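You operate a simulated robot arm through the tools that you are given. There is no shell and no other tool. Be economical: measure what you need, move in short steps, check, and stop when the job is done.

The job below is to be done with a simulated robot arm. You get a single attempt, and the scene is never put back.

TASK
Take the white ring off the bearing block and tray it on the fitting mat.
Fine: purple tray on the mat, red thumbscrew backed off, ring in the tray, then thumbscrew run home again.

It is judged by the outcome, as a careful person would: the job done as asked, and still so three seconds after it is handed in. It fails if anything else is knocked over, pushed out of place, dropped, spilled or broken.

THE ROBOT
A 7-joint arm with a two-finger parallel gripper on a trunk, on a base that drives. Base frame: it is fixed to the floor where the robot stands at the start and does not move with it; the origin is under the middle of the robot, x ahead of it, y to its left, z up; the surface under the hand at the start is at about z = 0.88. Readings come in m, rad, newtons and seconds.
With the tool pointing down near the work surface it reaches from about 0.38 to 0.88 m from the robot's upright axis, wherever it stands. Its first joint turns from -2.897 to 2.897 rad. Places, roughly: bearing spigot [0.7, -0.1, 0.9]; fitting mat [0.5, -0.1, 0.9]; red thumbscrew [0.7, 0, 0.9]; tray [0.7, 0.5, 0.9]; white ring (8x8x3 cm) [0.7, -0.1, 0.9]. Payload 3.43 kg.
Tool frame: the origin (TCP) lies between the finger pads and is the grasp point; the fingertips stand 0.034 m ahead of it; z points along the fingers, y is the line along which they close. Largest opening 0.128 m; finger width 0.024, thickness 0.012; the body of the gripper, 0.048 by 0.13 m, starts 0.096 m behind the TCP.
Orientation is told as [roll, pitch, yaw] about the base's x, y, z axes, in that order, counted from this pose: with the fingers straight down and closing along the base's y, the tool's x points along the base's -x, its y along +y and its z along -z.

THE INTERFACE
- The arm moves only by the tool apply_moves. Its argument "targets" is a list that holds one entry, the list of rows, each a list of 6 numbers: the shift along the base's x, y, z in units of 50 mm (1.0 is 50 mm), then the turn, a rotation vector about the base's x, y, z in units of 8 degrees (1.0 is 8 degrees). In form: [[[tx, ty, tz, rx, ry, rz], ...]]. A call has 1 to 10 rows; each row shifts and turns the commanded pose from where the row before left it. "jaw" is the closure in counts, from 0 (fully open) to 255 (shut), set as the call begins (left out, the last holds). A call with a number of a shift or a turn outside -1 to 1 is refused whole. Rows are played at 5 a second. More than 0.05 m and 0.15 rad between two rows, or a gripper value outside its range, and nothing of the call is played. Where a pose cannot be reached the arm comes as near as it can. A force on the tool above 40 N (or 10 N above the force at the start of the call, whichever is more), or a blocked arm, ends the call early, and 0.2 s more pass. The fingers move at their own pace (about 0.153 m/s each) and stop on an object; they squeeze with about 24 N. The grip force told is the motor's: it shows also when the fingers shut on nothing. Time passes only in rows, and 0.2 s behind the last, so rows that do not move let the fingers close. The reply holds the time, the measured pose of the TCP, the force on the tool along the base axes, the opening and the grip force, in the units named above and with some noise, with the torque about the TCP (base axes, N m) and any sound that the robot's microphone picked up, and new pictures: "pictures" is both (left out), scene, wrist or none.
- Cameras (640 x 400 px; columns grow to the right, rows downward): "scene" is now at [0.183, -0.0012, 1.5351]; the picture's right is [0.04, -1.00, 0.00], its down [-0.84, -0.03, -0.53] and it looks along [0.53, 0.02, -0.85] (base axes); focal length 281 px, centre (320, 200). "wrist" rides on the gripper at [0.076, -0.011, -0.16] in the tool frame; the picture's right is [0.15, 0.99, 0.00], its down [-0.88, 0.13, -0.46] and it looks along [-0.45, 0.07, 0.89] (tool axes); focal length 234 px, centre (320, 200). There is no depth. A picture from a camera that has moved, and an enlarged one, comes with that camera's place and axes in the base frame and with its lens. The place of the scene camera against the robot may be out by one fixed shift of up to 0.018 m in any direction.
- steer(legs): drives the robot by 1 to 6 legs, each [ahead, turn to the left] in m and rad, along the robot's own axes; the way and the turn of a leg run together, so that a leg with both is an arc; at most 1.5 m and 3.142 rad a leg. The arm and the cameras ride along, it lands a little off, and it stops where it bumps. It gives what a move gives, and a new picture of the scene camera.
- pan_tilt(pan, tilt): turns the head with the scene camera to pan (to the left, within 2.304 rad either way) and tilt (down, from -0.506 to 1.204), counted from straight ahead of the robot. It gives what a move gives, and a new picture of the scene camera.
- enlarge(camera, box): a new picture of the part [left, top, right, bottom] of that camera's present view, enlarged. It takes no simulated time.
- hand_in(): hands the job in; it is judged then, once.

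Work in short steps. Places have to be worked out from the pictures, the camera data and where the tool is seen: move nearer, look again, correct. Check each grasp and each placing, and mend what went wrong. You have 120 turns and 260 pictures in all, those below and enlarged ones among them. Open the gripper and draw the arm clear of the work before you hand the job in, unless the task says otherwise; then end with one line.

The tools are called after "Call:" by a JSON object that holds its "op" and its "data". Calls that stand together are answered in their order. apply_moves: Moves the arm, as the interface text tells. Its arguments: {"type":"object","properties":{"targets":{"type":"array","items":{"type":"array","items":{"type":"array","items":{"type":"number"}}}},"jaw":{"type":"number"},"pictures":{"type":"string","enum":["both","scene","wrist","none"]}},"required":["targets"]} The other tools are called the same way: steer (legs) drives the base; pan_tilt (pan, tilt) turns the head that bears the scene camera; enlarge (camera, box) takes an enlarged picture of a part of a camera's view; hand_in () hands the job in.

At the start:

```text
time_s: 0.0
tool_pos: [0.5253, 0.1811, 1.184]
orientation: [0.001, 0.001, 0.0]
ft_force: [0.1, 0.3, -0.6]
ft_torque: [0.02, 0.01, 0.0]
width: 0.1282
finger_force: 0.0
robot x, y, heading: [0.0007, -0.0012, 0.002]
head pan, tilt: [0.04, 1.007]
```

scene: 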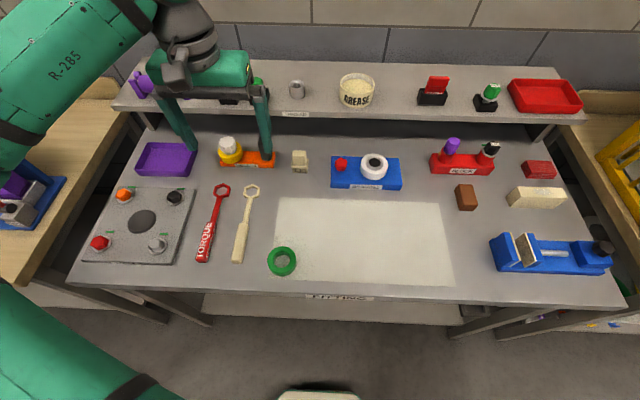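
wrist: 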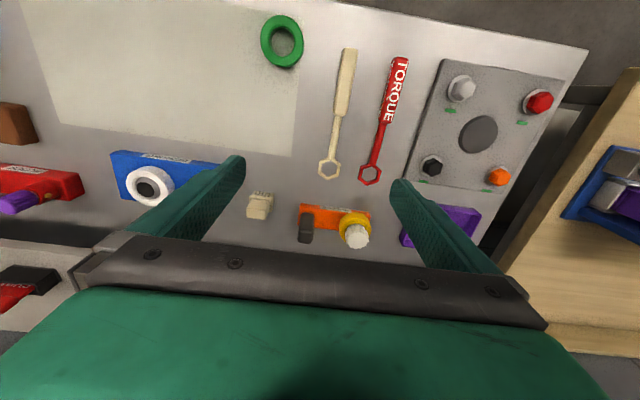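

The scene shows the blue block with red thumbscrew and white ring, and the purple tray at back left. I enlarge these to see detail.

Call:
{"op": "enlarge", "data": {"camera": "scene", "box": [300, 130, 430, 210]}}

Call:
{"op": "enlarge", "data": {"camera": "scene", "box": [110, 110, 310, 235]}}

Call:
{"op": "enlarge", "data": {"camera": "wrist", "box": [90, 130, 290, 255]}}

```text
4.92 times, centred on (365, 170) of scene
camera zoom: at [0.183, -0.0012, 1.5351], right [0.04, -1.0, 0.0], down [-0.84, -0.03, -0.53], along [0.53, 0.02, -0.85], focal length 1385 px, centre (98, 348)
```

zoom: 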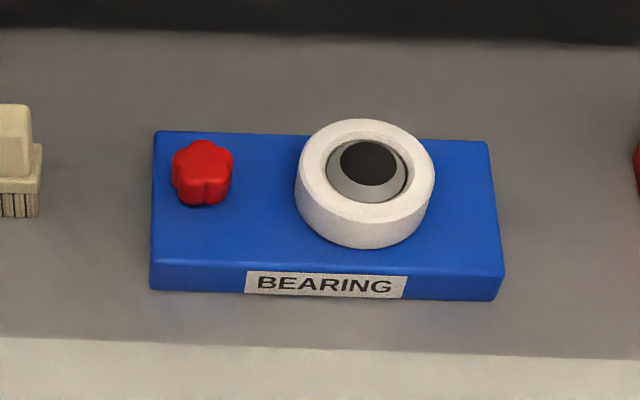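

```text
3.20 times, centred on (210, 172) of scene
camera zoom: at [0.183, -0.0012, 1.5351], right [0.04, -1.0, 0.0], down [-0.84, -0.03, -0.53], along [0.53, 0.02, -0.85], focal length 900 px, centre (672, 288)
```

zoom: 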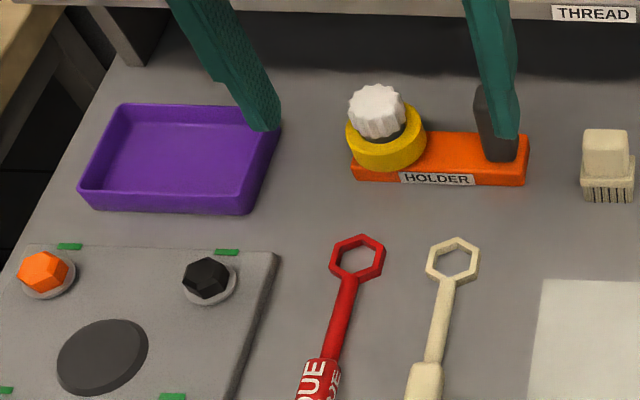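

```text
3.20 times, centred on (190, 192) of wrist
camera zoom: at [0.4502, 0.1712, 1.3431], right [-0.15, 0.99, 0.0], down [0.88, 0.13, 0.46], along [0.45, 0.07, -0.89], focal length 749 px, centre (736, 224)
```

zoom: 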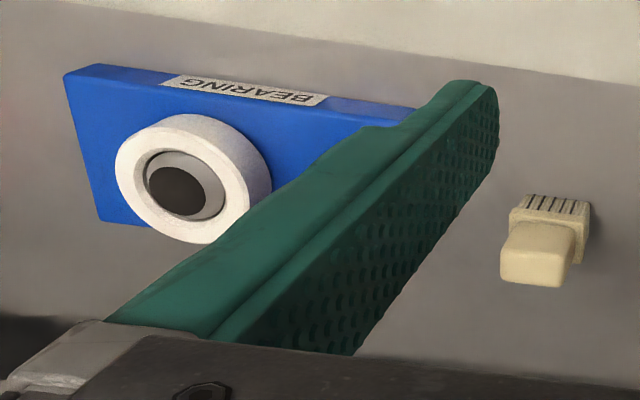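

The tray looks to be about 0.10 (x) by 0.15 (y), centred near (0.705, 0.463). I move nearer at safe height, to look at it and at the shelf edge.

Call:
{"op": "apply_moves", "data": {"targets": [[[0, 0.95, 0, 0, 0, 0], [0, 0.95, 0, 0, 0, 0], [0, 0.95, 0, 0, 0, 0], [0, 0.95, 0, 0, 0, 0], [0, 0.95, 0, 0, 0, 0], [0, 0.8, 0, 0, 0, 0], [0, 0, 0, 0, 0, 0]]]}}

```text
time_s: 1.6
tool_pos: [0.5249, 0.4597, 1.183]
orientation: [0.002, -0.001, -0.001]
ft_force: [0.4, 0.3, -0.8]
ft_torque: [0.0, -0.04, 0.01]
width: 0.128
finger_force: 0.1
robot x, y, heading: [0.0004, -0.003, 0.001]
head pan, tilt: [0.04, 1.007]
camera scene: at [0.183, -0.0012, 1.5351], right [0.04, -1.0, 0.0], down [-0.84, -0.03, -0.53], along [0.53, 0.02, -0.85], focal length 281 px, centre (320, 200)
camera wrist: at [0.4491, 0.4508, 1.3426], right [-0.15, 0.99, 0.0], down [0.88, 0.13, 0.46], along [0.45, 0.07, -0.89], focal length 234 px, centre (320, 200)
```

scene: 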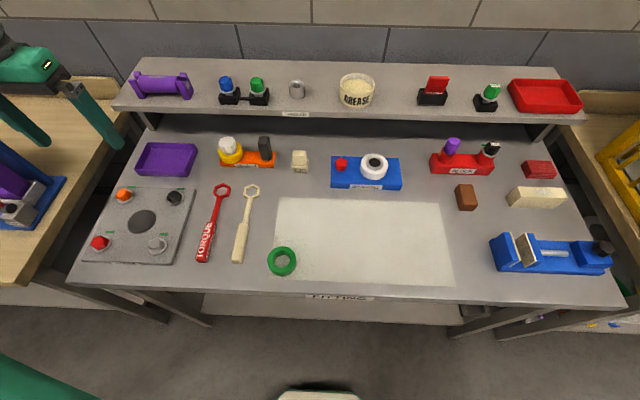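
wrist: 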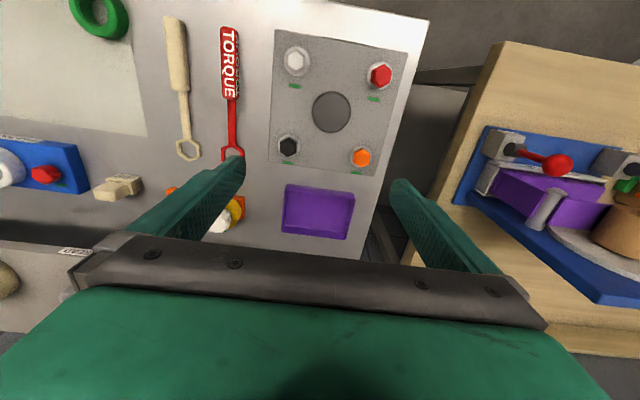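

From the two cameras I put the tray at about x 0.64–0.757, y 0.415–0.555, and the shelf's front edge at x ≈ 0.76, z ≈ 1.03. I'll pinch the tray's right (short) wall at y ≈ 0.415, so first I approach above it with the jaw partly closed.

Call:
{"op": "apply_moves", "data": {"targets": [[[0.85, -0.225, -0.6, 0, 0, 0], [0.85, -0.225, -0.7, 0, 0, 0], [0.85, -0.225, -0.7, 0, 0, 0], [0.85, -0.225, -0.8, 0, 0, 0], [0, 0, 0, 0, 0, 0], [0, 0, 0, 0, 0, 0]]], "jaw": 150}}

```text
refused: row 1 steps farther than a row can; nothing moved
```

The rows were too long in total length, so I split them smaller.

Call:
{"op": "apply_moves", "data": {"targets": [[[0.68, -0.18, -0.5, 0, 0, 0], [0.68, -0.18, -0.5, 0, 0, 0], [0.68, -0.18, -0.6, 0, 0, 0], [0.68, -0.18, -0.6, 0, 0, 0], [0.68, -0.18, -0.6, 0, 0, 0], [0, 0, 0, 0, 0, 0], [0, 0, 0, 0, 0, 0]]], "jaw": 150}}

```text
time_s: 3.2
tool_pos: [0.6964, 0.4134, 1.0414]
orientation: [0.0, 0.0, 0.001]
ft_force: [-0.2, 0.6, -0.2]
ft_torque: [0.0, -0.02, 0.0]
width: 0.0525
finger_force: 0.0
robot x, y, heading: [0.0002, 0.0023, -0.003]
head pan, tilt: [0.04, 1.007]
camera scene: at [0.1831, -0.0012, 1.5351], right [0.04, -1.0, 0.0], down [-0.84, -0.03, -0.53], along [0.53, 0.02, -0.85], focal length 281 px, centre (320, 200)
camera wrist: at [0.6199, 0.4043, 1.2012], right [-0.15, 0.99, 0.0], down [0.88, 0.13, 0.46], along [0.45, 0.07, -0.89], focal length 234 px, centre (320, 200)
```

scene: 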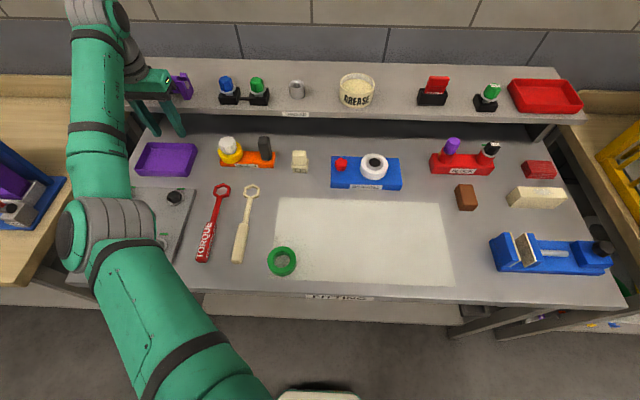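
wrist: 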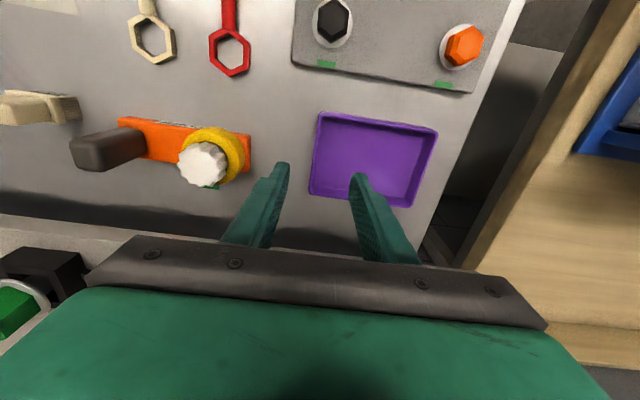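

The tray's right wall rim lies at y ≈ 0.412, between the fingers, and the tray spans x 0.65–0.76. I descend to z 0.95 and look again.

Call:
{"op": "apply_moves", "data": {"targets": [[[0, 0, -0.6, 0, 0, 0], [0, 0, -0.6, 0, 0, 0], [0, 0, -0.6, 0, 0, 0], [0, 0, 0, 0, 0, 0]]]}}

Call:
{"op": "enlarge", "data": {"camera": "scene", "box": [100, 80, 260, 180]}}

```text
time_s: 4.2
tool_pos: [0.6972, 0.416, 0.9556]
orientation: [-0.001, 0.003, -0.001]
ft_force: [-0.5, -1.1, -0.7]
ft_torque: [-0.02, 0.0, 0.04]
width: 0.0525
finger_force: 0.1
robot x, y, heading: [0.0024, -0.0041, -0.004]
head pan, tilt: [0.04, 1.007]
camera scene: at [0.1831, -0.0012, 1.5351], right [0.04, -1.0, 0.0], down [-0.84, -0.03, -0.53], along [0.53, 0.02, -0.85], focal length 281 px, centre (320, 200)
camera wrist: at [0.6204, 0.4049, 1.115], right [-0.15, 0.99, 0.0], down [0.88, 0.13, 0.46], along [0.45, 0.07, -0.89], focal length 234 px, centre (320, 200)
```

scene: 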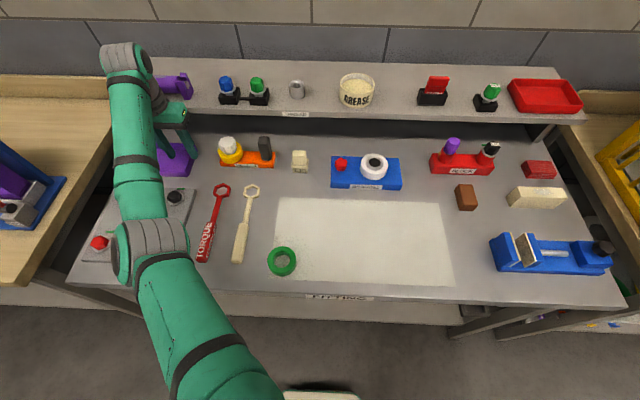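
wrist: 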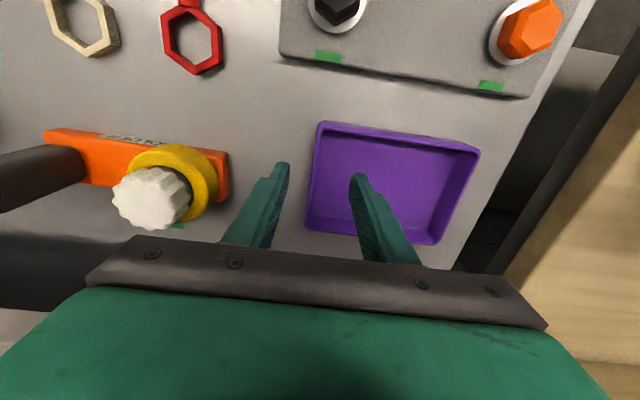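

```text
4.00 times, centred on (180, 130) of scene
camera zoom: at [0.1831, -0.0012, 1.5351], right [0.04, -1.0, 0.0], down [-0.84, -0.03, -0.53], along [0.53, 0.02, -0.85], focal length 1125 px, centre (880, 480)
```

zoom: 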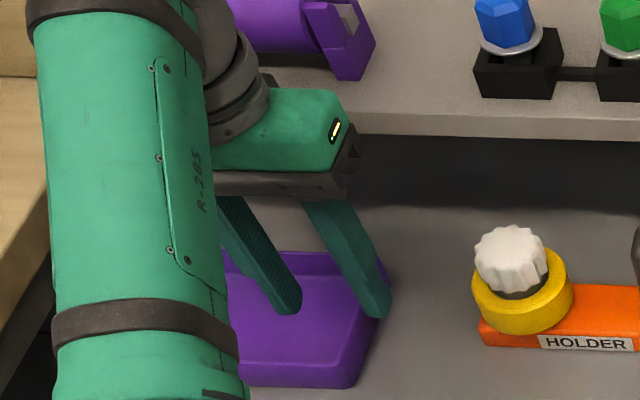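

The rim at y ≈ 0.41 is between the fingers. I descend to z ≈ 0.927 and then close.

Call:
{"op": "apply_moves", "data": {"targets": [[[0, -0.06, -0.3, 0, 0, 0], [0, 0, -0.27, 0, 0, 0], [0, 0, 0, 0, 0, 0]]], "pictures": "wrist"}}

Call:
{"op": "apply_moves", "data": {"targets": [[[0, 0, 0, 0, 0, 0], [0, 0, 0, 0, 0, 0], [0, 0, 0, 0, 0, 0]]], "jaw": 255}}

```text
time_s: 5.0
tool_pos: [0.6968, 0.4116, 0.9258]
orientation: [0.0, 0.001, 0.0]
ft_force: [0.0, -0.3, -0.2]
ft_torque: [-0.02, 0.01, -0.03]
width: 0.0526
finger_force: 0.0
robot x, y, heading: [-0.0012, -0.0014, 0.002]
head pan, tilt: [0.04, 1.007]
camera wrist: at [0.6206, 0.4011, 1.0858], right [-0.15, 0.99, 0.0], down [0.88, 0.13, 0.46], along [0.45, 0.07, -0.89], focal length 234 px, centre (320, 200)
```

wrist: 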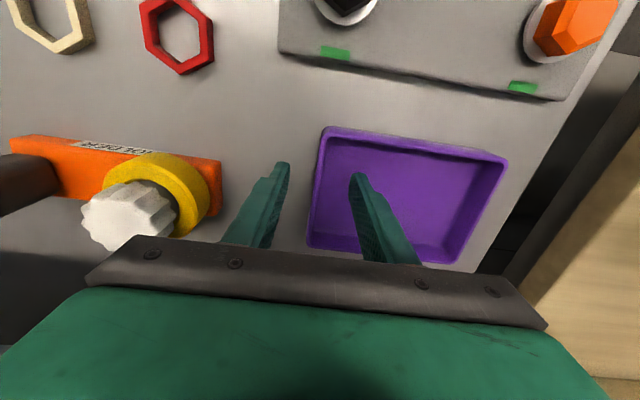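

```text
time_s: 5.8
tool_pos: [0.698, 0.411, 0.9271]
orientation: [0.002, 0.0, 0.001]
ft_force: [1.1, -0.5, 1.8]
ft_torque: [-0.01, 0.15, -0.08]
width: 0.0035
finger_force: 24.0
robot x, y, heading: [0.0029, -0.0017, 0.002]
head pan, tilt: [0.04, 1.007]
camera scene: at [0.1831, -0.0013, 1.5351], right [0.04, -1.0, 0.0], down [-0.84, -0.03, -0.53], along [0.53, 0.02, -0.85], focal length 281 px, centre (320, 200)
camera wrist: at [0.6207, 0.401, 1.0859], right [-0.15, 0.99, 0.0], down [0.88, 0.13, 0.46], along [0.45, 0.07, -0.89], focal length 234 px, centre (320, 200)
```

scene: 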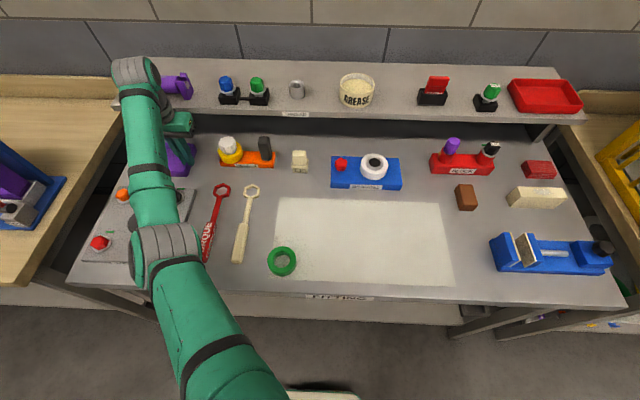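
wrist: 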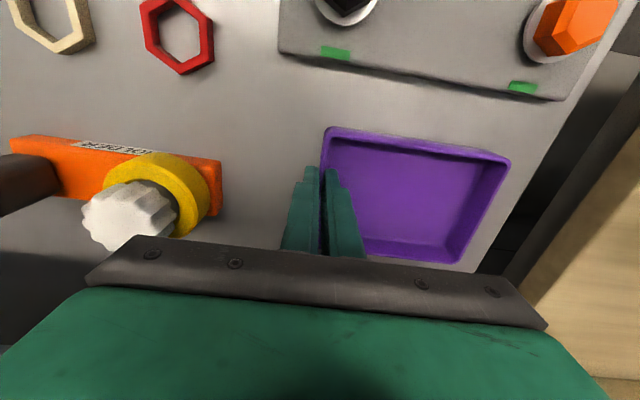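

The wall is held (3.5 mm, 24 N). I lift 3.5 cm, then draw back and up, watching whether the tray follows.

Call:
{"op": "apply_moves", "data": {"targets": [[[0, 0, 0.3, 0, 0, 0], [0, 0, 0.4, 0, 0, 0], [-0.4, 0, 0.3, 0, 0, 0], [-0.6, 0, 0.5, 0, 0, 0], [-0.6, 0, 0.6, 0, 0, 0], [-0.6, 0, 0.6, 0, 0, 0], [0, 0, 0, 0, 0, 0]]]}}

```text
time_s: 7.4
tool_pos: [0.5874, 0.4104, 1.0602]
orientation: [0.001, 0.0, -0.001]
ft_force: [0.0, 0.7, -2.6]
ft_torque: [-0.15, 0.01, -0.02]
width: 0.0036
finger_force: 24.0
robot x, y, heading: [-0.0002, 0.0038, 0.002]
head pan, tilt: [0.04, 1.007]
camera scene: at [0.1831, -0.0012, 1.5351], right [0.04, -1.0, 0.0], down [-0.84, -0.03, -0.53], along [0.53, 0.02, -0.85], focal length 281 px, centre (320, 200)
camera wrist: at [0.5113, 0.4006, 1.2197], right [-0.15, 0.99, 0.0], down [0.88, 0.13, 0.46], along [0.45, 0.07, -0.89], focal length 234 px, centre (320, 200)
```

scene: 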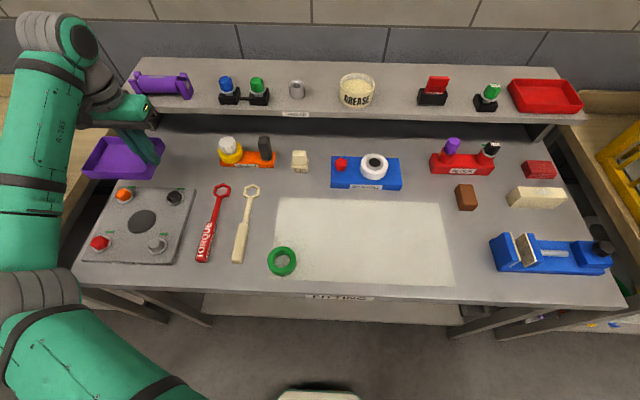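
wrist: 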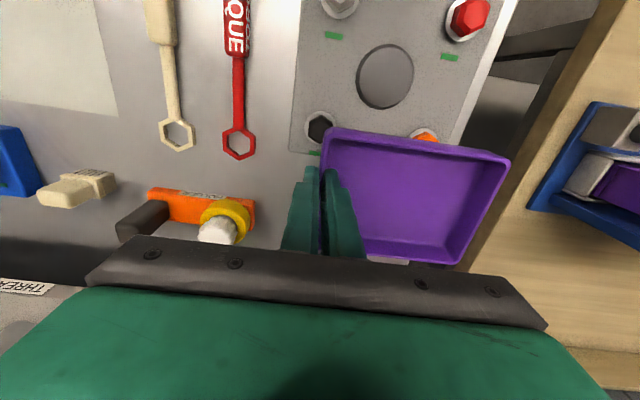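

The tray is held level. I carry it over toward the mat at this height.

Call:
{"op": "apply_moves", "data": {"targets": [[[-0.2, -0.94, 0, 0, 0, 0], [-0.2, -0.94, 0, 0, 0, 0], [-0.2, -0.94, 0, 0, 0, 0], [-0.2, -0.94, 0, 0, 0, 0], [-0.2, -0.94, 0, 0, 0, 0], [-0.2, -0.94, 0, 0, 0, 0], [-0.2, -0.94, 0, 0, 0, 0], [-0.2, -0.94, 0, 0, 0, 0], [-0.2, -0.94, 0, 0, 0, 0], [-0.2, -0.94, 0, 0, 0, 0]]], "pictures": "none"}}

Call:
{"op": "apply_moves", "data": {"targets": [[[-0.13, -0.94, 0, 0, 0, 0], [-0.13, -0.94, 0, 0, 0, 0], [-0.13, -0.92, 0, 0, 0, 0], [0, 0, -0.8, 0, 0, 0], [0, 0, -0.8, 0, 0, 0], [0, 0, 0, 0, 0, 0]]]}}

```text
time_s: 9.6
tool_pos: [0.4859, -0.0603, 1.0576]
orientation: [-0.001, 0.001, 0.001]
ft_force: [-0.3, 0.6, -2.5]
ft_torque: [-0.18, 0.02, 0.0]
width: 0.0036
finger_force: 24.0
robot x, y, heading: [0.0028, 0.0028, -0.001]
head pan, tilt: [0.04, 1.007]
```

```text
time_s: 11.0
tool_pos: [0.4672, -0.2003, 0.9775]
orientation: [-0.001, 0.001, 0.001]
ft_force: [-0.3, -0.3, -3.3]
ft_torque: [-0.16, 0.04, -0.03]
width: 0.0037
finger_force: 24.2
robot x, y, heading: [-0.001, 0.0017, 0.002]
head pan, tilt: [0.04, 1.007]
camera scene: at [0.1832, -0.0014, 1.5351], right [0.04, -1.0, 0.0], down [-0.84, -0.03, -0.53], along [0.53, 0.02, -0.85], focal length 281 px, centre (320, 200)
camera wrist: at [0.3912, -0.21, 1.1378], right [-0.15, 0.99, 0.0], down [0.88, 0.13, 0.46], along [0.45, 0.07, -0.89], focal length 234 px, centre (320, 200)
```

scene: 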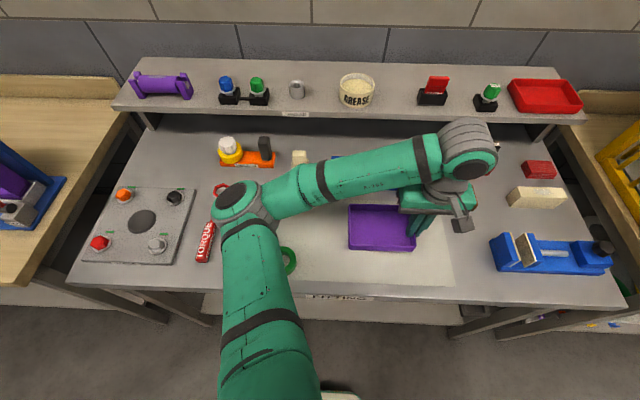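
wrist: 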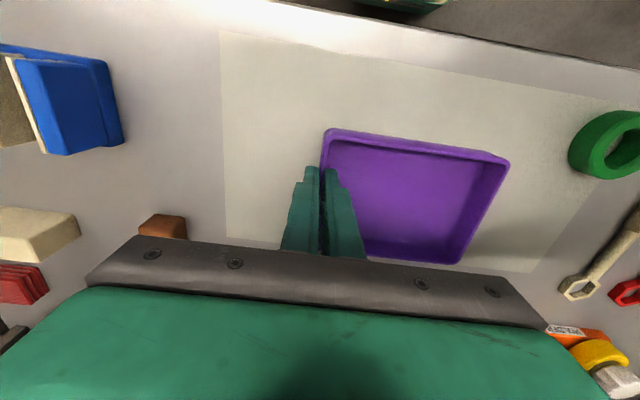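

The tray hangs over the mat, well inside. I lower it to just above contact, then in small steps until the force changes.

Call:
{"op": "apply_moves", "data": {"targets": [[[0, 0, -0.5, 0, 0, 0], [0, 0, -0.35, 0, 0, 0], [0, 0, -0.05, 0, 0, 0], [0, 0, -0.05, 0, 0, 0], [0, 0, 0, 0, 0, 0]]], "pictures": "wrist"}}

```text
time_s: 12.2
tool_pos: [0.4672, -0.1994, 0.932]
orientation: [0.0, -0.001, 0.002]
ft_force: [0.5, 0.2, -1.8]
ft_torque: [-0.2, 0.05, 0.0]
width: 0.0037
finger_force: 23.8
robot x, y, heading: [0.0014, 0.0004, -0.003]
head pan, tilt: [0.04, 1.007]
camera wrist: at [0.3906, -0.2093, 1.0916], right [-0.15, 0.99, 0.0], down [0.88, 0.13, 0.46], along [0.45, 0.07, -0.89], focal length 234 px, centre (320, 200)
```

wrist: 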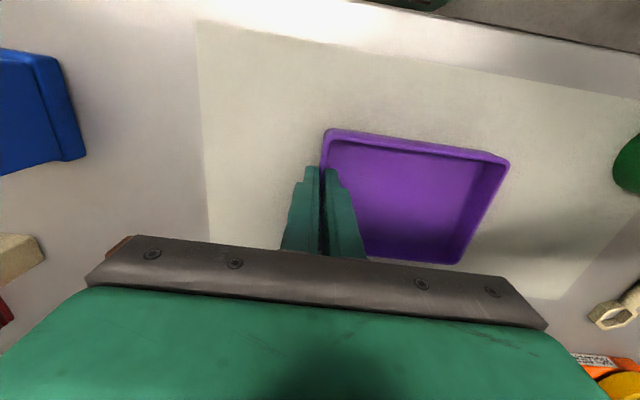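

Not yet in contact (about 4 mm to go). I step down gently.

Call:
{"op": "apply_moves", "data": {"targets": [[[0, 0, -0.04, 0, 0, 0], [0, 0, -0.03, 0, 0, 0], [0, 0, -0.02, 0, 0, 0], [0, 0, 0, 0, 0, 0]]], "pictures": "none"}}

```text
time_s: 13.2
tool_pos: [0.4674, -0.1994, 0.9279]
orientation: [0.001, 0.001, -0.001]
ft_force: [0.8, -0.2, -2.8]
ft_torque: [-0.19, 0.04, 0.0]
width: 0.0037
finger_force: 24.3
robot x, y, heading: [-0.0003, -0.0026, -0.005]
head pan, tilt: [0.04, 1.007]
```

Call:
{"op": "apply_moves", "data": {"targets": [[[0, 0, -0.02, 0, 0, 0], [0, 0, -0.02, 0, 0, 0], [0, 0, 0, 0, 0, 0]]], "pictures": "none"}}

```text
time_s: 14.0
tool_pos: [0.4668, -0.2001, 0.9255]
orientation: [0.001, 0.001, 0.0]
ft_force: [-1.4, -1.0, 3.9]
ft_torque: [0.0, 0.29, 0.04]
width: 0.0038
finger_force: 24.5
robot x, y, heading: [-0.0001, -0.0001, 0.003]
head pan, tilt: [0.04, 1.007]
```

The force turned upward: the tray is on the mat. I open and rise.

Call:
{"op": "apply_moves", "data": {"targets": [[[0, 0, 0, 0, 0, 0], [0, 0, 0, 0, 0, 0], [0, 0, 0.5, 0, 0, 0], [0, 0, 0.8, 0, 0, 0], [0, 0, 0.9, 0, 0, 0], [0, 0, 0.9, 0, 0, 0], [0, 0, 0.5, 0, 0, 0]]], "jaw": 170}}

```text
time_s: 15.6
tool_pos: [0.4649, -0.2, 1.1077]
orientation: [-0.002, 0.0, -0.001]
ft_force: [0.4, -0.4, -0.3]
ft_torque: [0.02, -0.01, 0.0]
width: 0.0425
finger_force: 0.1
robot x, y, heading: [-0.0023, -0.002, -0.003]
head pan, tilt: [0.04, 1.007]
camera scene: at [0.1831, -0.0014, 1.5351], right [0.04, -1.0, 0.0], down [-0.84, -0.03, -0.53], along [0.53, 0.02, -0.85], focal length 281 px, centre (320, 200)
camera wrist: at [0.3893, -0.2093, 1.2673], right [-0.15, 0.99, 0.0], down [0.88, 0.13, 0.46], along [0.45, 0.07, -0.89], focal length 234 px, centre (320, 200)
```

scene: 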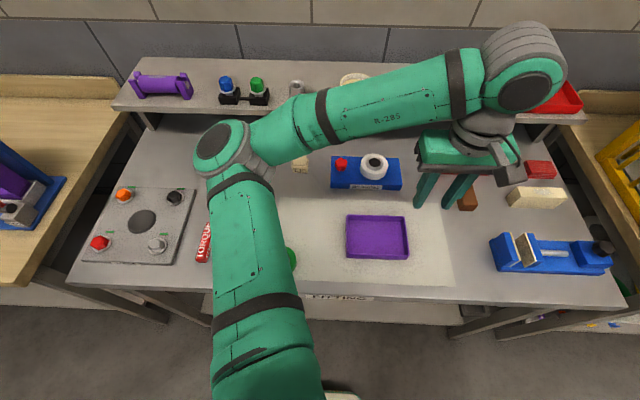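
wrist: 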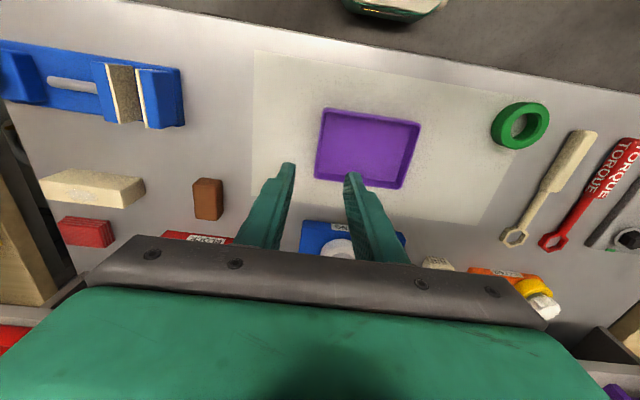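

The tray rests flat on the mat at about (0.475, -0.128). Next I go above the red thumbscrew at about (0.678, -0.041) to look at it closely.

Call:
{"op": "apply_moves", "data": {"targets": [[[0.7, 0.6, 0, 0, 0, 0], [0.7, 0.6, 0, 0, 0, 0], [0.7, 0.6, 0, 0, 0, 0], [0.7, 0.6, 0, 0, 0, 0], [0.7, 0.7, -0.1, 0, 0, 0], [0.3, 0.1, -0.6, 0, 0, 0], [0, 0, 0, 0, 0, 0]]]}}

Call:
{"op": "enlarge", "data": {"camera": "wrist", "box": [200, 80, 440, 230]}}

```text
time_s: 17.2
tool_pos: [0.6561, -0.0406, 1.0697]
orientation: [0.0, -0.001, 0.001]
ft_force: [-0.2, 0.3, 0.6]
ft_torque: [0.01, 0.0, -0.03]
width: 0.0425
finger_force: 0.0
robot x, y, heading: [-0.0013, 0.0008, 0.001]
head pan, tilt: [0.04, 1.007]
camera scene: at [0.1831, -0.0013, 1.5351], right [0.04, -1.0, 0.0], down [-0.84, -0.03, -0.53], along [0.53, 0.02, -0.85], focal length 281 px, centre (320, 200)
camera wrist: at [0.5795, -0.0506, 1.2295], right [-0.15, 0.99, 0.0], down [0.88, 0.13, 0.46], along [0.45, 0.07, -0.89], focal length 234 px, centre (320, 200)
```

scene: 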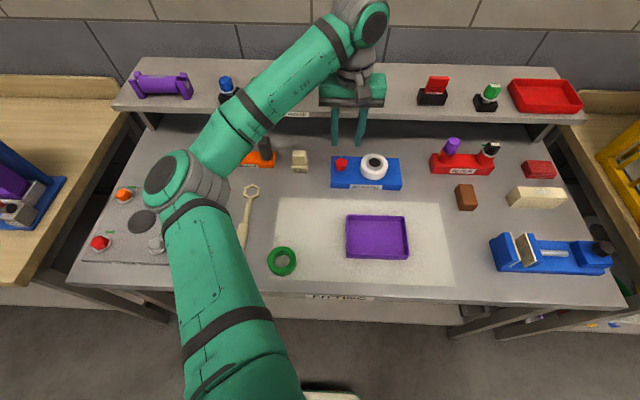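
wrist: 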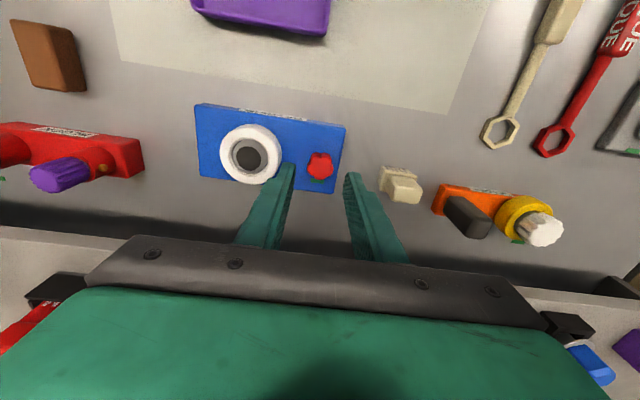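

```text
2.67 times, centred on (320, 155) of wrist
camera zoom: at [0.5795, -0.0506, 1.2295], right [-0.15, 0.99, 0.0], down [0.88, 0.13, 0.46], along [0.45, 0.07, -0.89], focal length 624 px, centre (320, 320)
```

zoom: 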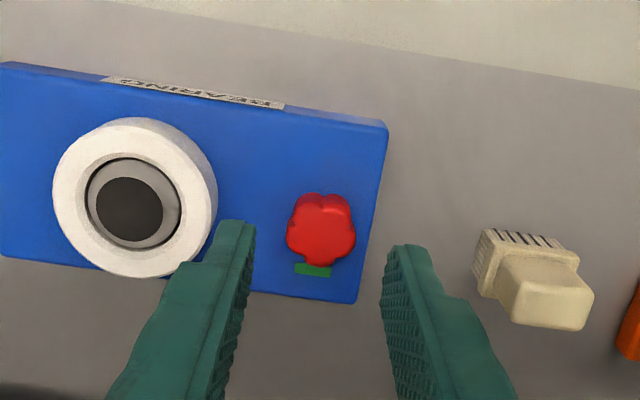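

The knob is a 5-lobed vertical thumbscrew at about (0.683, -0.035), z ≈ 0.92, with a green mark beside it. I'll grip it in 80° strokes, from yaw -40° to +40°, which keeps the gripper body off the shelf, so I line up above it first.

Call:
{"op": "apply_moves", "data": {"targets": [[[0.27, 0.06, 0, 0, 0, -1], [0.27, 0.05, 0, 0, 0, -1], [0, 0, -0.4, 0, 0, -1], [0, 0, -0.4, 0, 0, -1], [0, 0, -0.3, 0, 0, -1], [0, 0, 0, 0, 0, 0]]], "jaw": 150}}

Call:
{"op": "enlarge", "data": {"camera": "wrist", "box": [200, 80, 440, 230]}}

Call:
{"op": "enlarge", "data": {"camera": "scene", "box": [300, 80, 430, 200]}}

```text
time_s: 18.6
tool_pos: [0.6839, -0.0353, 1.0159]
orientation: [-0.001, 0.001, -0.7]
ft_force: [-0.2, 0.8, 0.1]
ft_torque: [-0.02, 0.0, 0.01]
width: 0.0528
finger_force: 0.0
robot x, y, heading: [0.0036, -0.0004, -0.004]
head pan, tilt: [0.04, 1.007]
camera scene: at [0.1831, -0.0013, 1.5351], right [0.04, -1.0, 0.0], down [-0.84, -0.03, -0.53], along [0.53, 0.02, -0.85], focal length 281 px, centre (320, 200)
camera wrist: at [0.6174, 0.0073, 1.1758], right [0.52, 0.85, 0.0], down [0.76, -0.47, 0.46], along [0.39, -0.24, -0.89], focal length 234 px, centre (320, 200)
```

scene: 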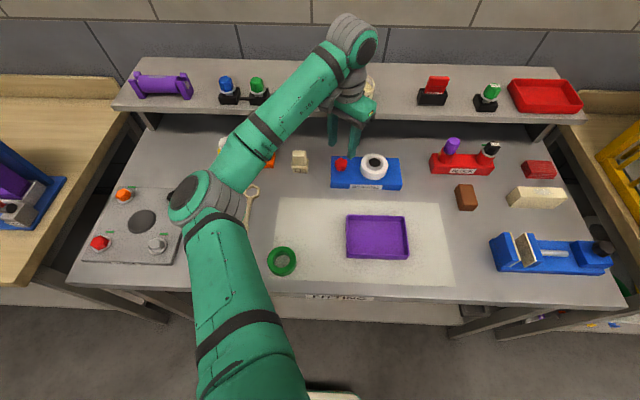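
wrist: 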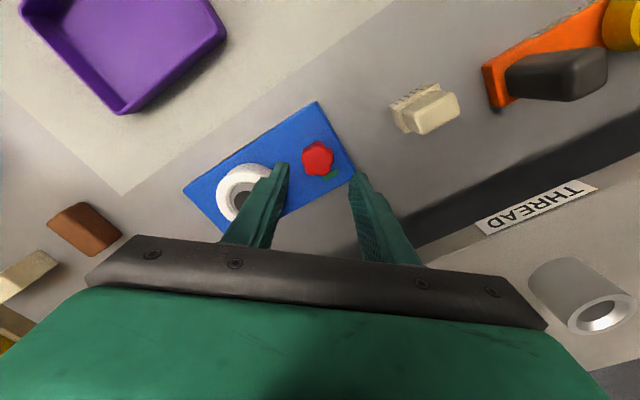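

```text
2.67 times, centred on (320, 155) of wrist
camera zoom: at [0.6174, 0.0073, 1.1758], right [0.52, 0.85, 0.0], down [0.76, -0.47, 0.46], along [0.39, -0.24, -0.89], focal length 624 px, centre (320, 320)
```

zoom: 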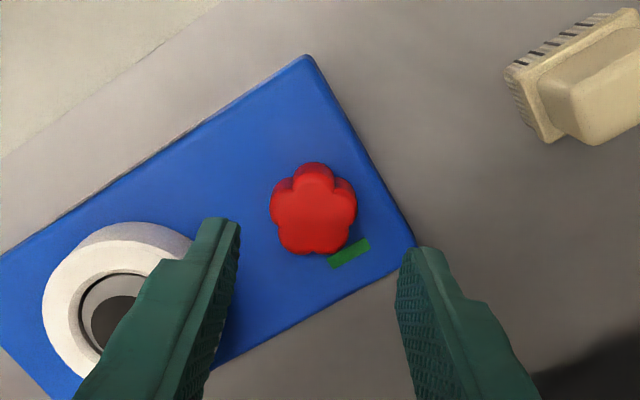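

```text
3.33 times, centred on (365, 140) of scene
camera zoom: at [0.1831, -0.0013, 1.5351], right [0.04, -1.0, 0.0], down [-0.84, -0.03, -0.53], along [0.53, 0.02, -0.85], focal length 938 px, centre (170, 400)
```

zoom: 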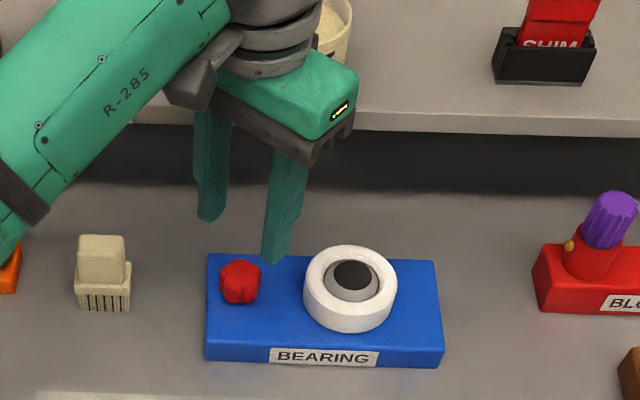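

The knob centre works out at (0.681, -0.034), right under the TCP. I descend to z ≈ 0.962 and look.

Call:
{"op": "apply_moves", "data": {"targets": [[[-0.04, 0.02, -0.5, 0, 0, 0], [0, 0, -0.4, 0, 0, 0], [0, 0, -0.17, 0, 0, 0], [0, 0, 0, 0, 0, 0]]]}}

Call:
{"op": "enlarge", "data": {"camera": "wrist", "box": [200, 80, 440, 230]}}

Call:
{"op": "enlarge", "data": {"camera": "scene", "box": [300, 80, 430, 200]}}

```text
time_s: 19.6
tool_pos: [0.6822, -0.0317, 0.9647]
orientation: [0.0, 0.0, -0.697]
ft_force: [-0.6, 0.2, 0.3]
ft_torque: [0.03, 0.02, 0.02]
width: 0.0526
finger_force: 0.0
robot x, y, heading: [0.0008, -0.0043, 0.002]
head pan, tilt: [0.04, 1.007]
camera scene: at [0.1831, -0.0013, 1.5351], right [0.04, -1.0, 0.0], down [-0.84, -0.03, -0.53], along [0.53, 0.02, -0.85], focal length 281 px, centre (320, 200)
camera wrist: at [0.6162, 0.0087, 1.1239], right [0.52, 0.85, 0.0], down [0.76, -0.47, 0.46], along [0.39, -0.24, -0.89], focal length 234 px, centre (320, 200)
```

scene: 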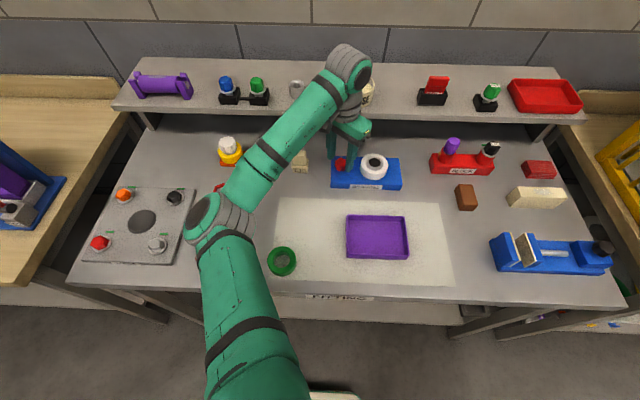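
wrist: 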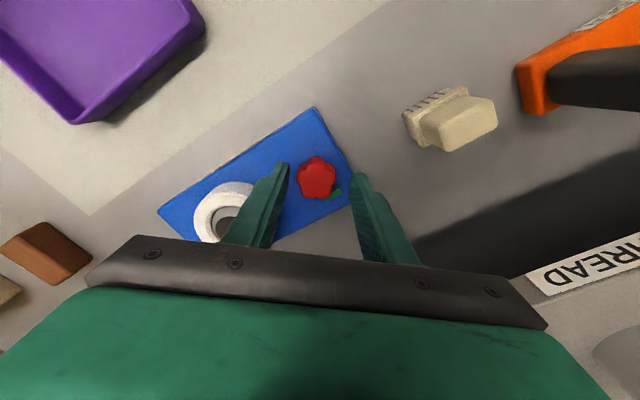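

```text
2.67 times, centred on (320, 155) of wrist
camera zoom: at [0.6162, 0.0087, 1.1239], right [0.52, 0.85, 0.0], down [0.76, -0.47, 0.46], along [0.39, -0.24, -0.89], focal length 624 px, centre (320, 320)
```

zoom: 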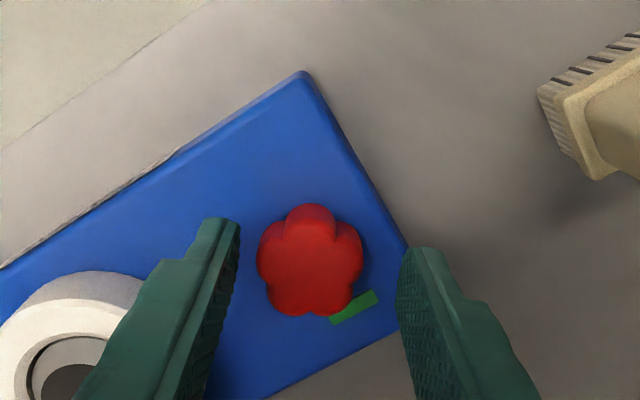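

```text
3.33 times, centred on (365, 140) of scene
camera zoom: at [0.1831, -0.0013, 1.5351], right [0.04, -1.0, 0.0], down [-0.84, -0.03, -0.53], along [0.53, 0.02, -0.85], focal length 938 px, centre (170, 400)
```

zoom: 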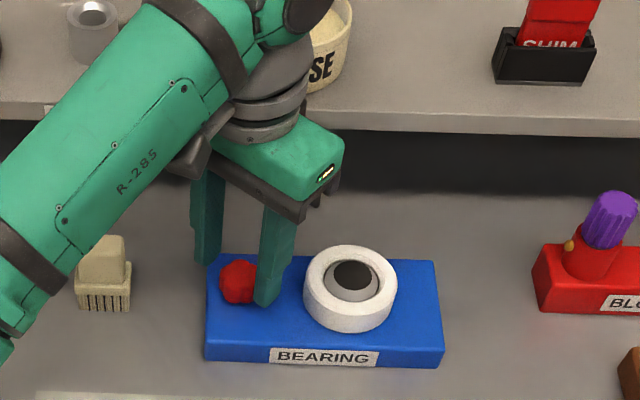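

The knob sits between the fingers. I lower another 8 mm in small steps and then close gently.

Call:
{"op": "apply_moves", "data": {"targets": [[[0, 0, -0.06, 0, 0, 0], [0, 0, -0.06, 0, 0, 0], [0, 0, -0.04, 0, 0, 0], [0, 0, 0, 0, 0, 0]]], "pictures": "wrist"}}

Call:
{"op": "enlarge", "data": {"camera": "scene", "box": [315, 130, 415, 200]}}

```text
time_s: 20.6
tool_pos: [0.6825, -0.0337, 0.9554]
orientation: [0.001, -0.001, -0.698]
ft_force: [0.1, -0.2, -0.2]
ft_torque: [0.02, 0.0, 0.03]
width: 0.0525
finger_force: 0.0
robot x, y, heading: [0.0014, -0.0007, -0.001]
head pan, tilt: [0.04, 1.007]
camera wrist: at [0.6159, 0.0078, 1.1145], right [0.52, 0.85, 0.0], down [0.76, -0.47, 0.46], along [0.39, -0.24, -0.89], focal length 234 px, centre (320, 200)
```

wrist: 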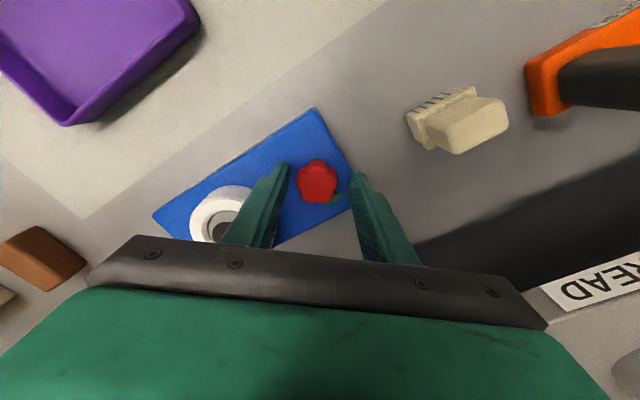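

```text
5.71 times, centred on (365, 165) of scene
camera zoom: at [0.1831, -0.0013, 1.5351], right [0.04, -1.0, 0.0], down [-0.84, -0.03, -0.53], along [0.53, 0.02, -0.85], focal length 1607 px, centre (63, 400)
```

zoom: 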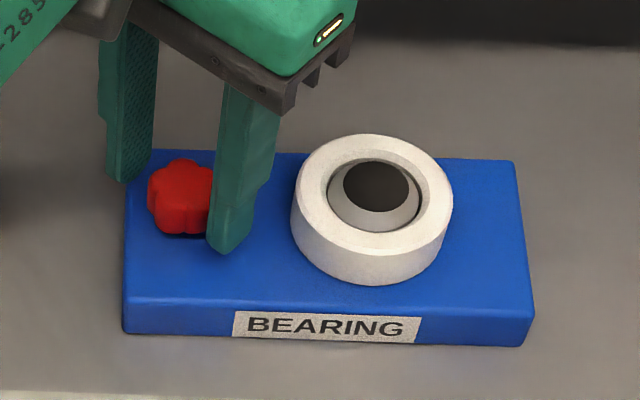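

The fingertips are around the knob and just above the block. I close the jaw.

Call:
{"op": "apply_moves", "data": {"targets": [[[0, 0, 0, 0, 0, 0], [0, 0, 0, 0, 0, 0], [0, 0, 0, 0, 0, 0]]], "jaw": 255, "pictures": "wrist"}}

Call:
{"op": "enlarge", "data": {"camera": "wrist", "box": [240, 110, 400, 210]}}

```text
time_s: 21.4
tool_pos: [0.6803, -0.0337, 0.9548]
orientation: [-0.002, 0.002, -0.699]
ft_force: [-20.3, -17.8, 2.2]
ft_torque: [-0.05, 0.59, -0.06]
width: 0.0337
finger_force: 45.5
robot x, y, heading: [-0.0012, 0.0007, 0.005]
head pan, tilt: [0.04, 1.007]
camera wrist: at [0.6149, 0.0064, 1.1145], right [0.53, 0.85, 0.0], down [0.76, -0.47, 0.46], along [0.39, -0.24, -0.89], focal length 234 px, centre (320, 200)
```

wrist: 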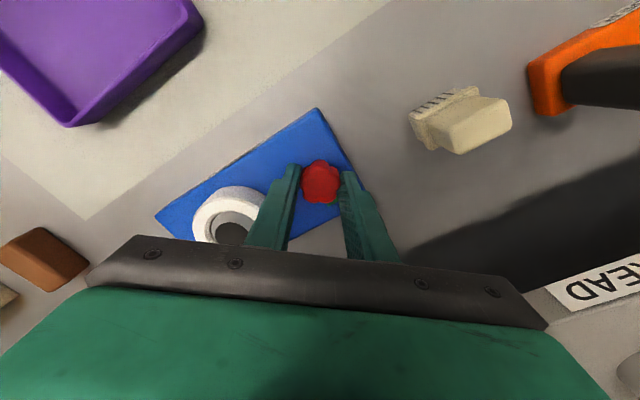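

```text
4.00 times, centred on (320, 160) of wrist
camera zoom: at [0.6149, 0.0064, 1.1145], right [0.53, 0.85, 0.0], down [0.76, -0.47, 0.46], along [0.39, -0.24, -0.89], focal length 937 px, centre (320, 360)
```

zoom: 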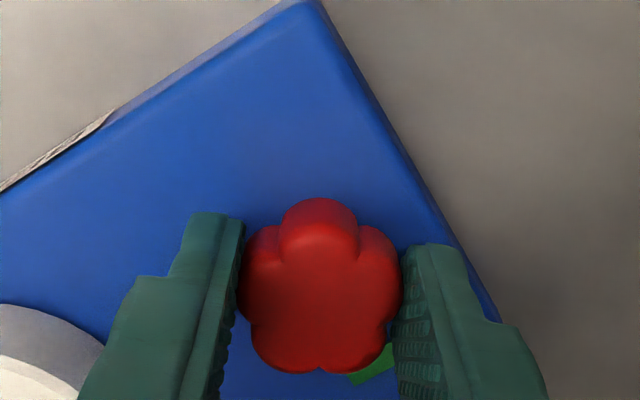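

Grip is on, but about 27 N acts along the closing line, so the TCP is ~2 mm off the knob's axis. I shift that way to balance it.

Call:
{"op": "apply_moves", "data": {"targets": [[[-0.026, -0.03, 0, 0, 0, 0], [0, 0, 0, 0, 0, 0]]], "pictures": "none"}}

```text
time_s: 22.0
tool_pos: [0.6804, -0.0349, 0.9552]
orientation: [0.0, -0.001, -0.697]
ft_force: [-15.5, -13.3, 3.6]
ft_torque: [-0.37, 1.19, 0.01]
width: 0.0338
finger_force: 44.4
robot x, y, heading: [-0.0014, 0.0033, -0.003]
head pan, tilt: [0.04, 1.007]
```

Call:
{"op": "apply_moves", "data": {"targets": [[[-0.03, -0.035, 0, 0, 0, 0], [0, 0, 0, 0, 0, 0]]], "pictures": "none"}}

```text
time_s: 22.6
tool_pos: [0.6801, -0.0351, 0.9559]
orientation: [0.001, -0.004, -0.694]
ft_force: [9.0, -2.9, -3.7]
ft_torque: [-0.44, -0.14, 0.04]
width: 0.0338
finger_force: 45.0
robot x, y, heading: [-0.0007, -0.0028, 0.0]
head pan, tilt: [0.04, 1.007]
```

Nearly balanced now (≈9 N). I try turning 16° counter-clockwise as a test.

Call:
{"op": "apply_moves", "data": {"targets": [[[0, 0, 0, 0, 0, 0.5], [0, 0, 0, 0, 0, 0.5], [0, 0, 0, 0, 0, 0.5], [0, 0, 0, 0, 0, 0.5], [0, 0, 0, 0, 0, 0]]], "pictures": "wrist"}}

Call:
{"op": "enlarge", "data": {"camera": "wrist", "box": [240, 110, 400, 210]}}

```text
time_s: 23.8
tool_pos: [0.679, -0.0352, 0.9559]
orientation: [0.001, 0.0, -0.417]
ft_force: [16.6, 1.2, 10.2]
ft_torque: [0.03, 0.64, 0.04]
width: 0.0337
finger_force: 44.9
robot x, y, heading: [-0.0006, 0.0008, 0.001]
head pan, tilt: [0.04, 1.007]
camera wrist: at [0.6055, -0.014, 1.1144], right [0.27, 0.96, 0.0], down [0.86, -0.24, 0.46], along [0.44, -0.12, -0.89], focal length 234 px, centre (320, 200)
```

wrist: 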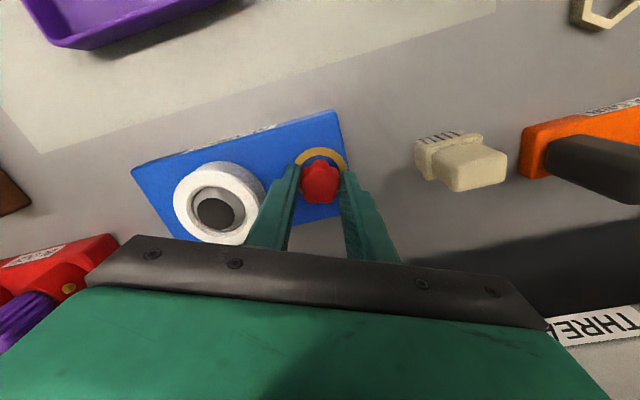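

```text
4.00 times, centred on (320, 160) of wrist
camera zoom: at [0.6055, -0.014, 1.1144], right [0.27, 0.96, 0.0], down [0.86, -0.24, 0.46], along [0.44, -0.12, -0.89], focal length 937 px, centre (320, 360)
```

zoom: 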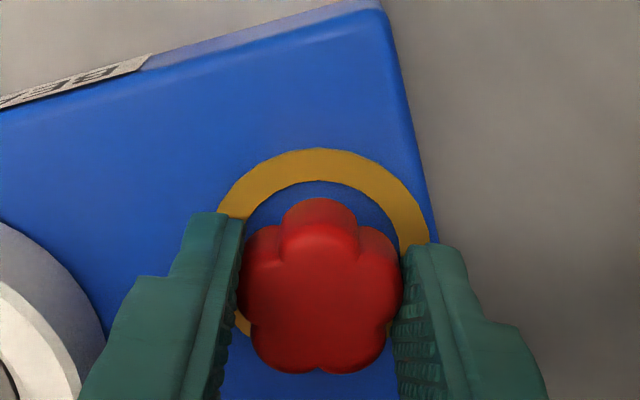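

The knob turns with the gripper, and an amber ring has appeared around it in place of the green mark, so it is between states. I continue to turn counter-clockwise to +40°.

Call:
{"op": "apply_moves", "data": {"targets": [[[0.02, 0, 0, 0, 0, 0.7], [0, 0, 0, 0, 0, 0.8], [0, 0, 0, 0, 0, 0.8], [0, 0, 0, 0, 0, 0.8], [0, 0, 0, 0, 0, 0.8], [0, 0, 0, 0, 0, 0.8], [0, 0, 0, 0, 0, 0.8], [0, 0, 0, 0, 0, 0.8], [0, 0, 0, 0, 0, 0.8], [0, 0, 0, 0, 0, 0.9]]], "pictures": "wrist"}}

Call:
{"op": "enlarge", "data": {"camera": "wrist", "box": [240, 110, 400, 210]}}

```text
time_s: 26.0
tool_pos: [0.6792, -0.0379, 0.955]
orientation: [-0.003, 0.0, 0.698]
ft_force: [0.9, -12.2, 16.3]
ft_torque: [0.11, -0.03, -0.03]
width: 0.0336
finger_force: 44.8
robot x, y, heading: [-0.0005, 0.0005, 0.007]
head pan, tilt: [0.04, 1.007]
camera wrist: at [0.6288, -0.0932, 1.1145], right [-0.75, 0.66, 0.0], down [0.59, 0.67, 0.46], along [0.3, 0.34, -0.89], focal length 234 px, centre (320, 200)
```

wrist: 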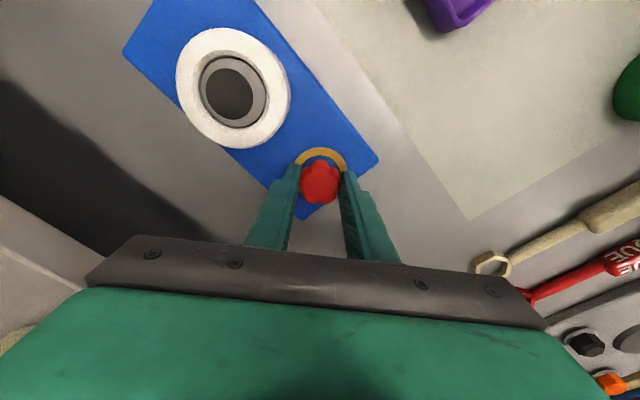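

```text
4.00 times, centred on (320, 160) of wrist
camera zoom: at [0.6288, -0.0932, 1.1145], right [-0.75, 0.66, 0.0], down [0.59, 0.67, 0.46], along [0.3, 0.34, -0.89], focal length 937 px, centre (320, 360)
```

zoom: 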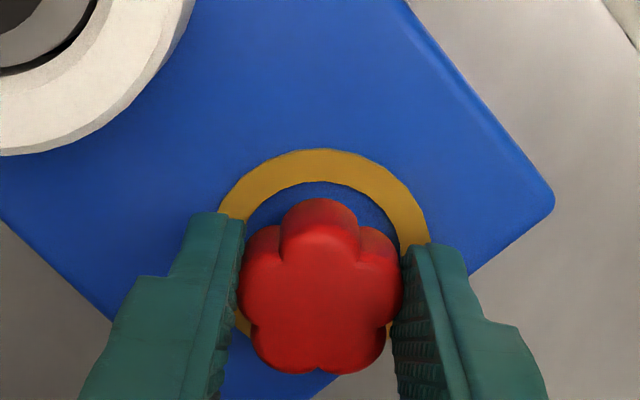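

Turned 80° and still amber; the screw also pushes up slightly, as if rising. I open and swing back for another stroke.

Call:
{"op": "apply_moves", "data": {"targets": [[[0, 0, 0, 0, 0, 0], [0, 0, 0, 0, 0, 0], [0, 0, 0.03, 0, 0, 0], [0, 0, 0, 0, 0, 0]]], "jaw": 160}}

Call:
{"op": "enlarge", "data": {"camera": "wrist", "box": [240, 110, 400, 210]}}

Call:
{"op": "enlarge", "data": {"camera": "scene", "box": [315, 130, 415, 200]}}

```text
time_s: 27.0
tool_pos: [0.6793, -0.037, 0.9559]
orientation: [0.001, -0.001, 0.699]
ft_force: [-0.2, -0.8, -0.4]
ft_torque: [0.03, -0.02, -0.02]
width: 0.0475
finger_force: 0.1
robot x, y, heading: [0.0017, 0.0002, 0.002]
head pan, tilt: [0.04, 1.007]
camera scene: at [0.1831, -0.0014, 1.5351], right [0.04, -1.0, 0.0], down [-0.84, -0.03, -0.53], along [0.53, 0.02, -0.85], focal length 281 px, centre (320, 200)
camera wrist: at [0.6292, -0.0927, 1.1154], right [-0.75, 0.66, 0.0], down [0.59, 0.67, 0.46], along [0.3, 0.34, -0.89], focal length 234 px, centre (320, 200)
```

scene: 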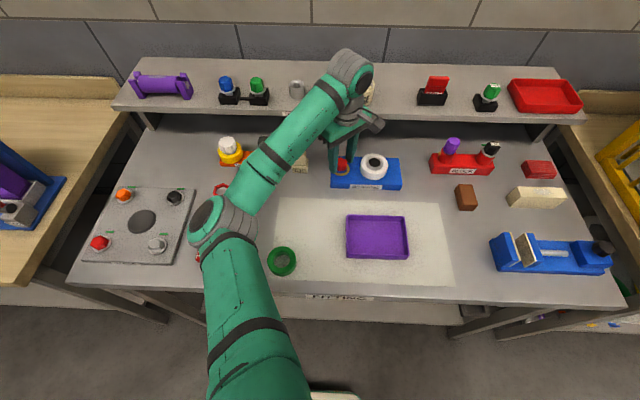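
wrist: 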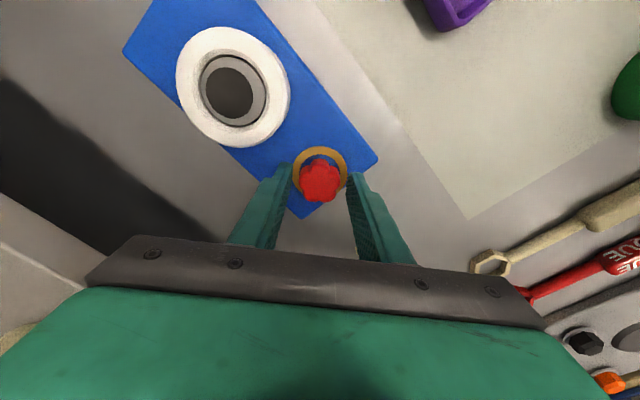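

```text
4.00 times, centred on (320, 160) of wrist
camera zoom: at [0.6292, -0.0927, 1.1154], right [-0.75, 0.66, 0.0], down [0.59, 0.67, 0.46], along [0.3, 0.34, -0.89], focal length 937 px, centre (320, 360)
```

zoom: 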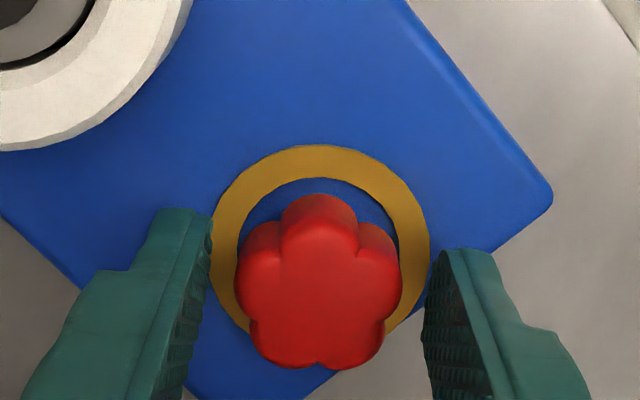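

```text
5.71 times, centred on (365, 165) of scene
camera zoom: at [0.1831, -0.0014, 1.5351], right [0.04, -1.0, 0.0], down [-0.84, -0.03, -0.53], along [0.53, 0.02, -0.85], focal length 1607 px, centre (63, 400)
```

zoom: 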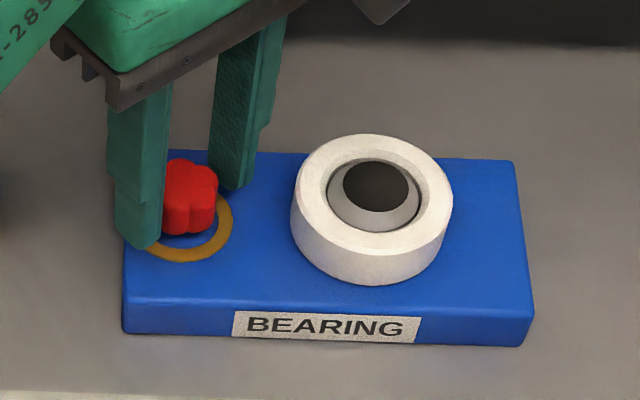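

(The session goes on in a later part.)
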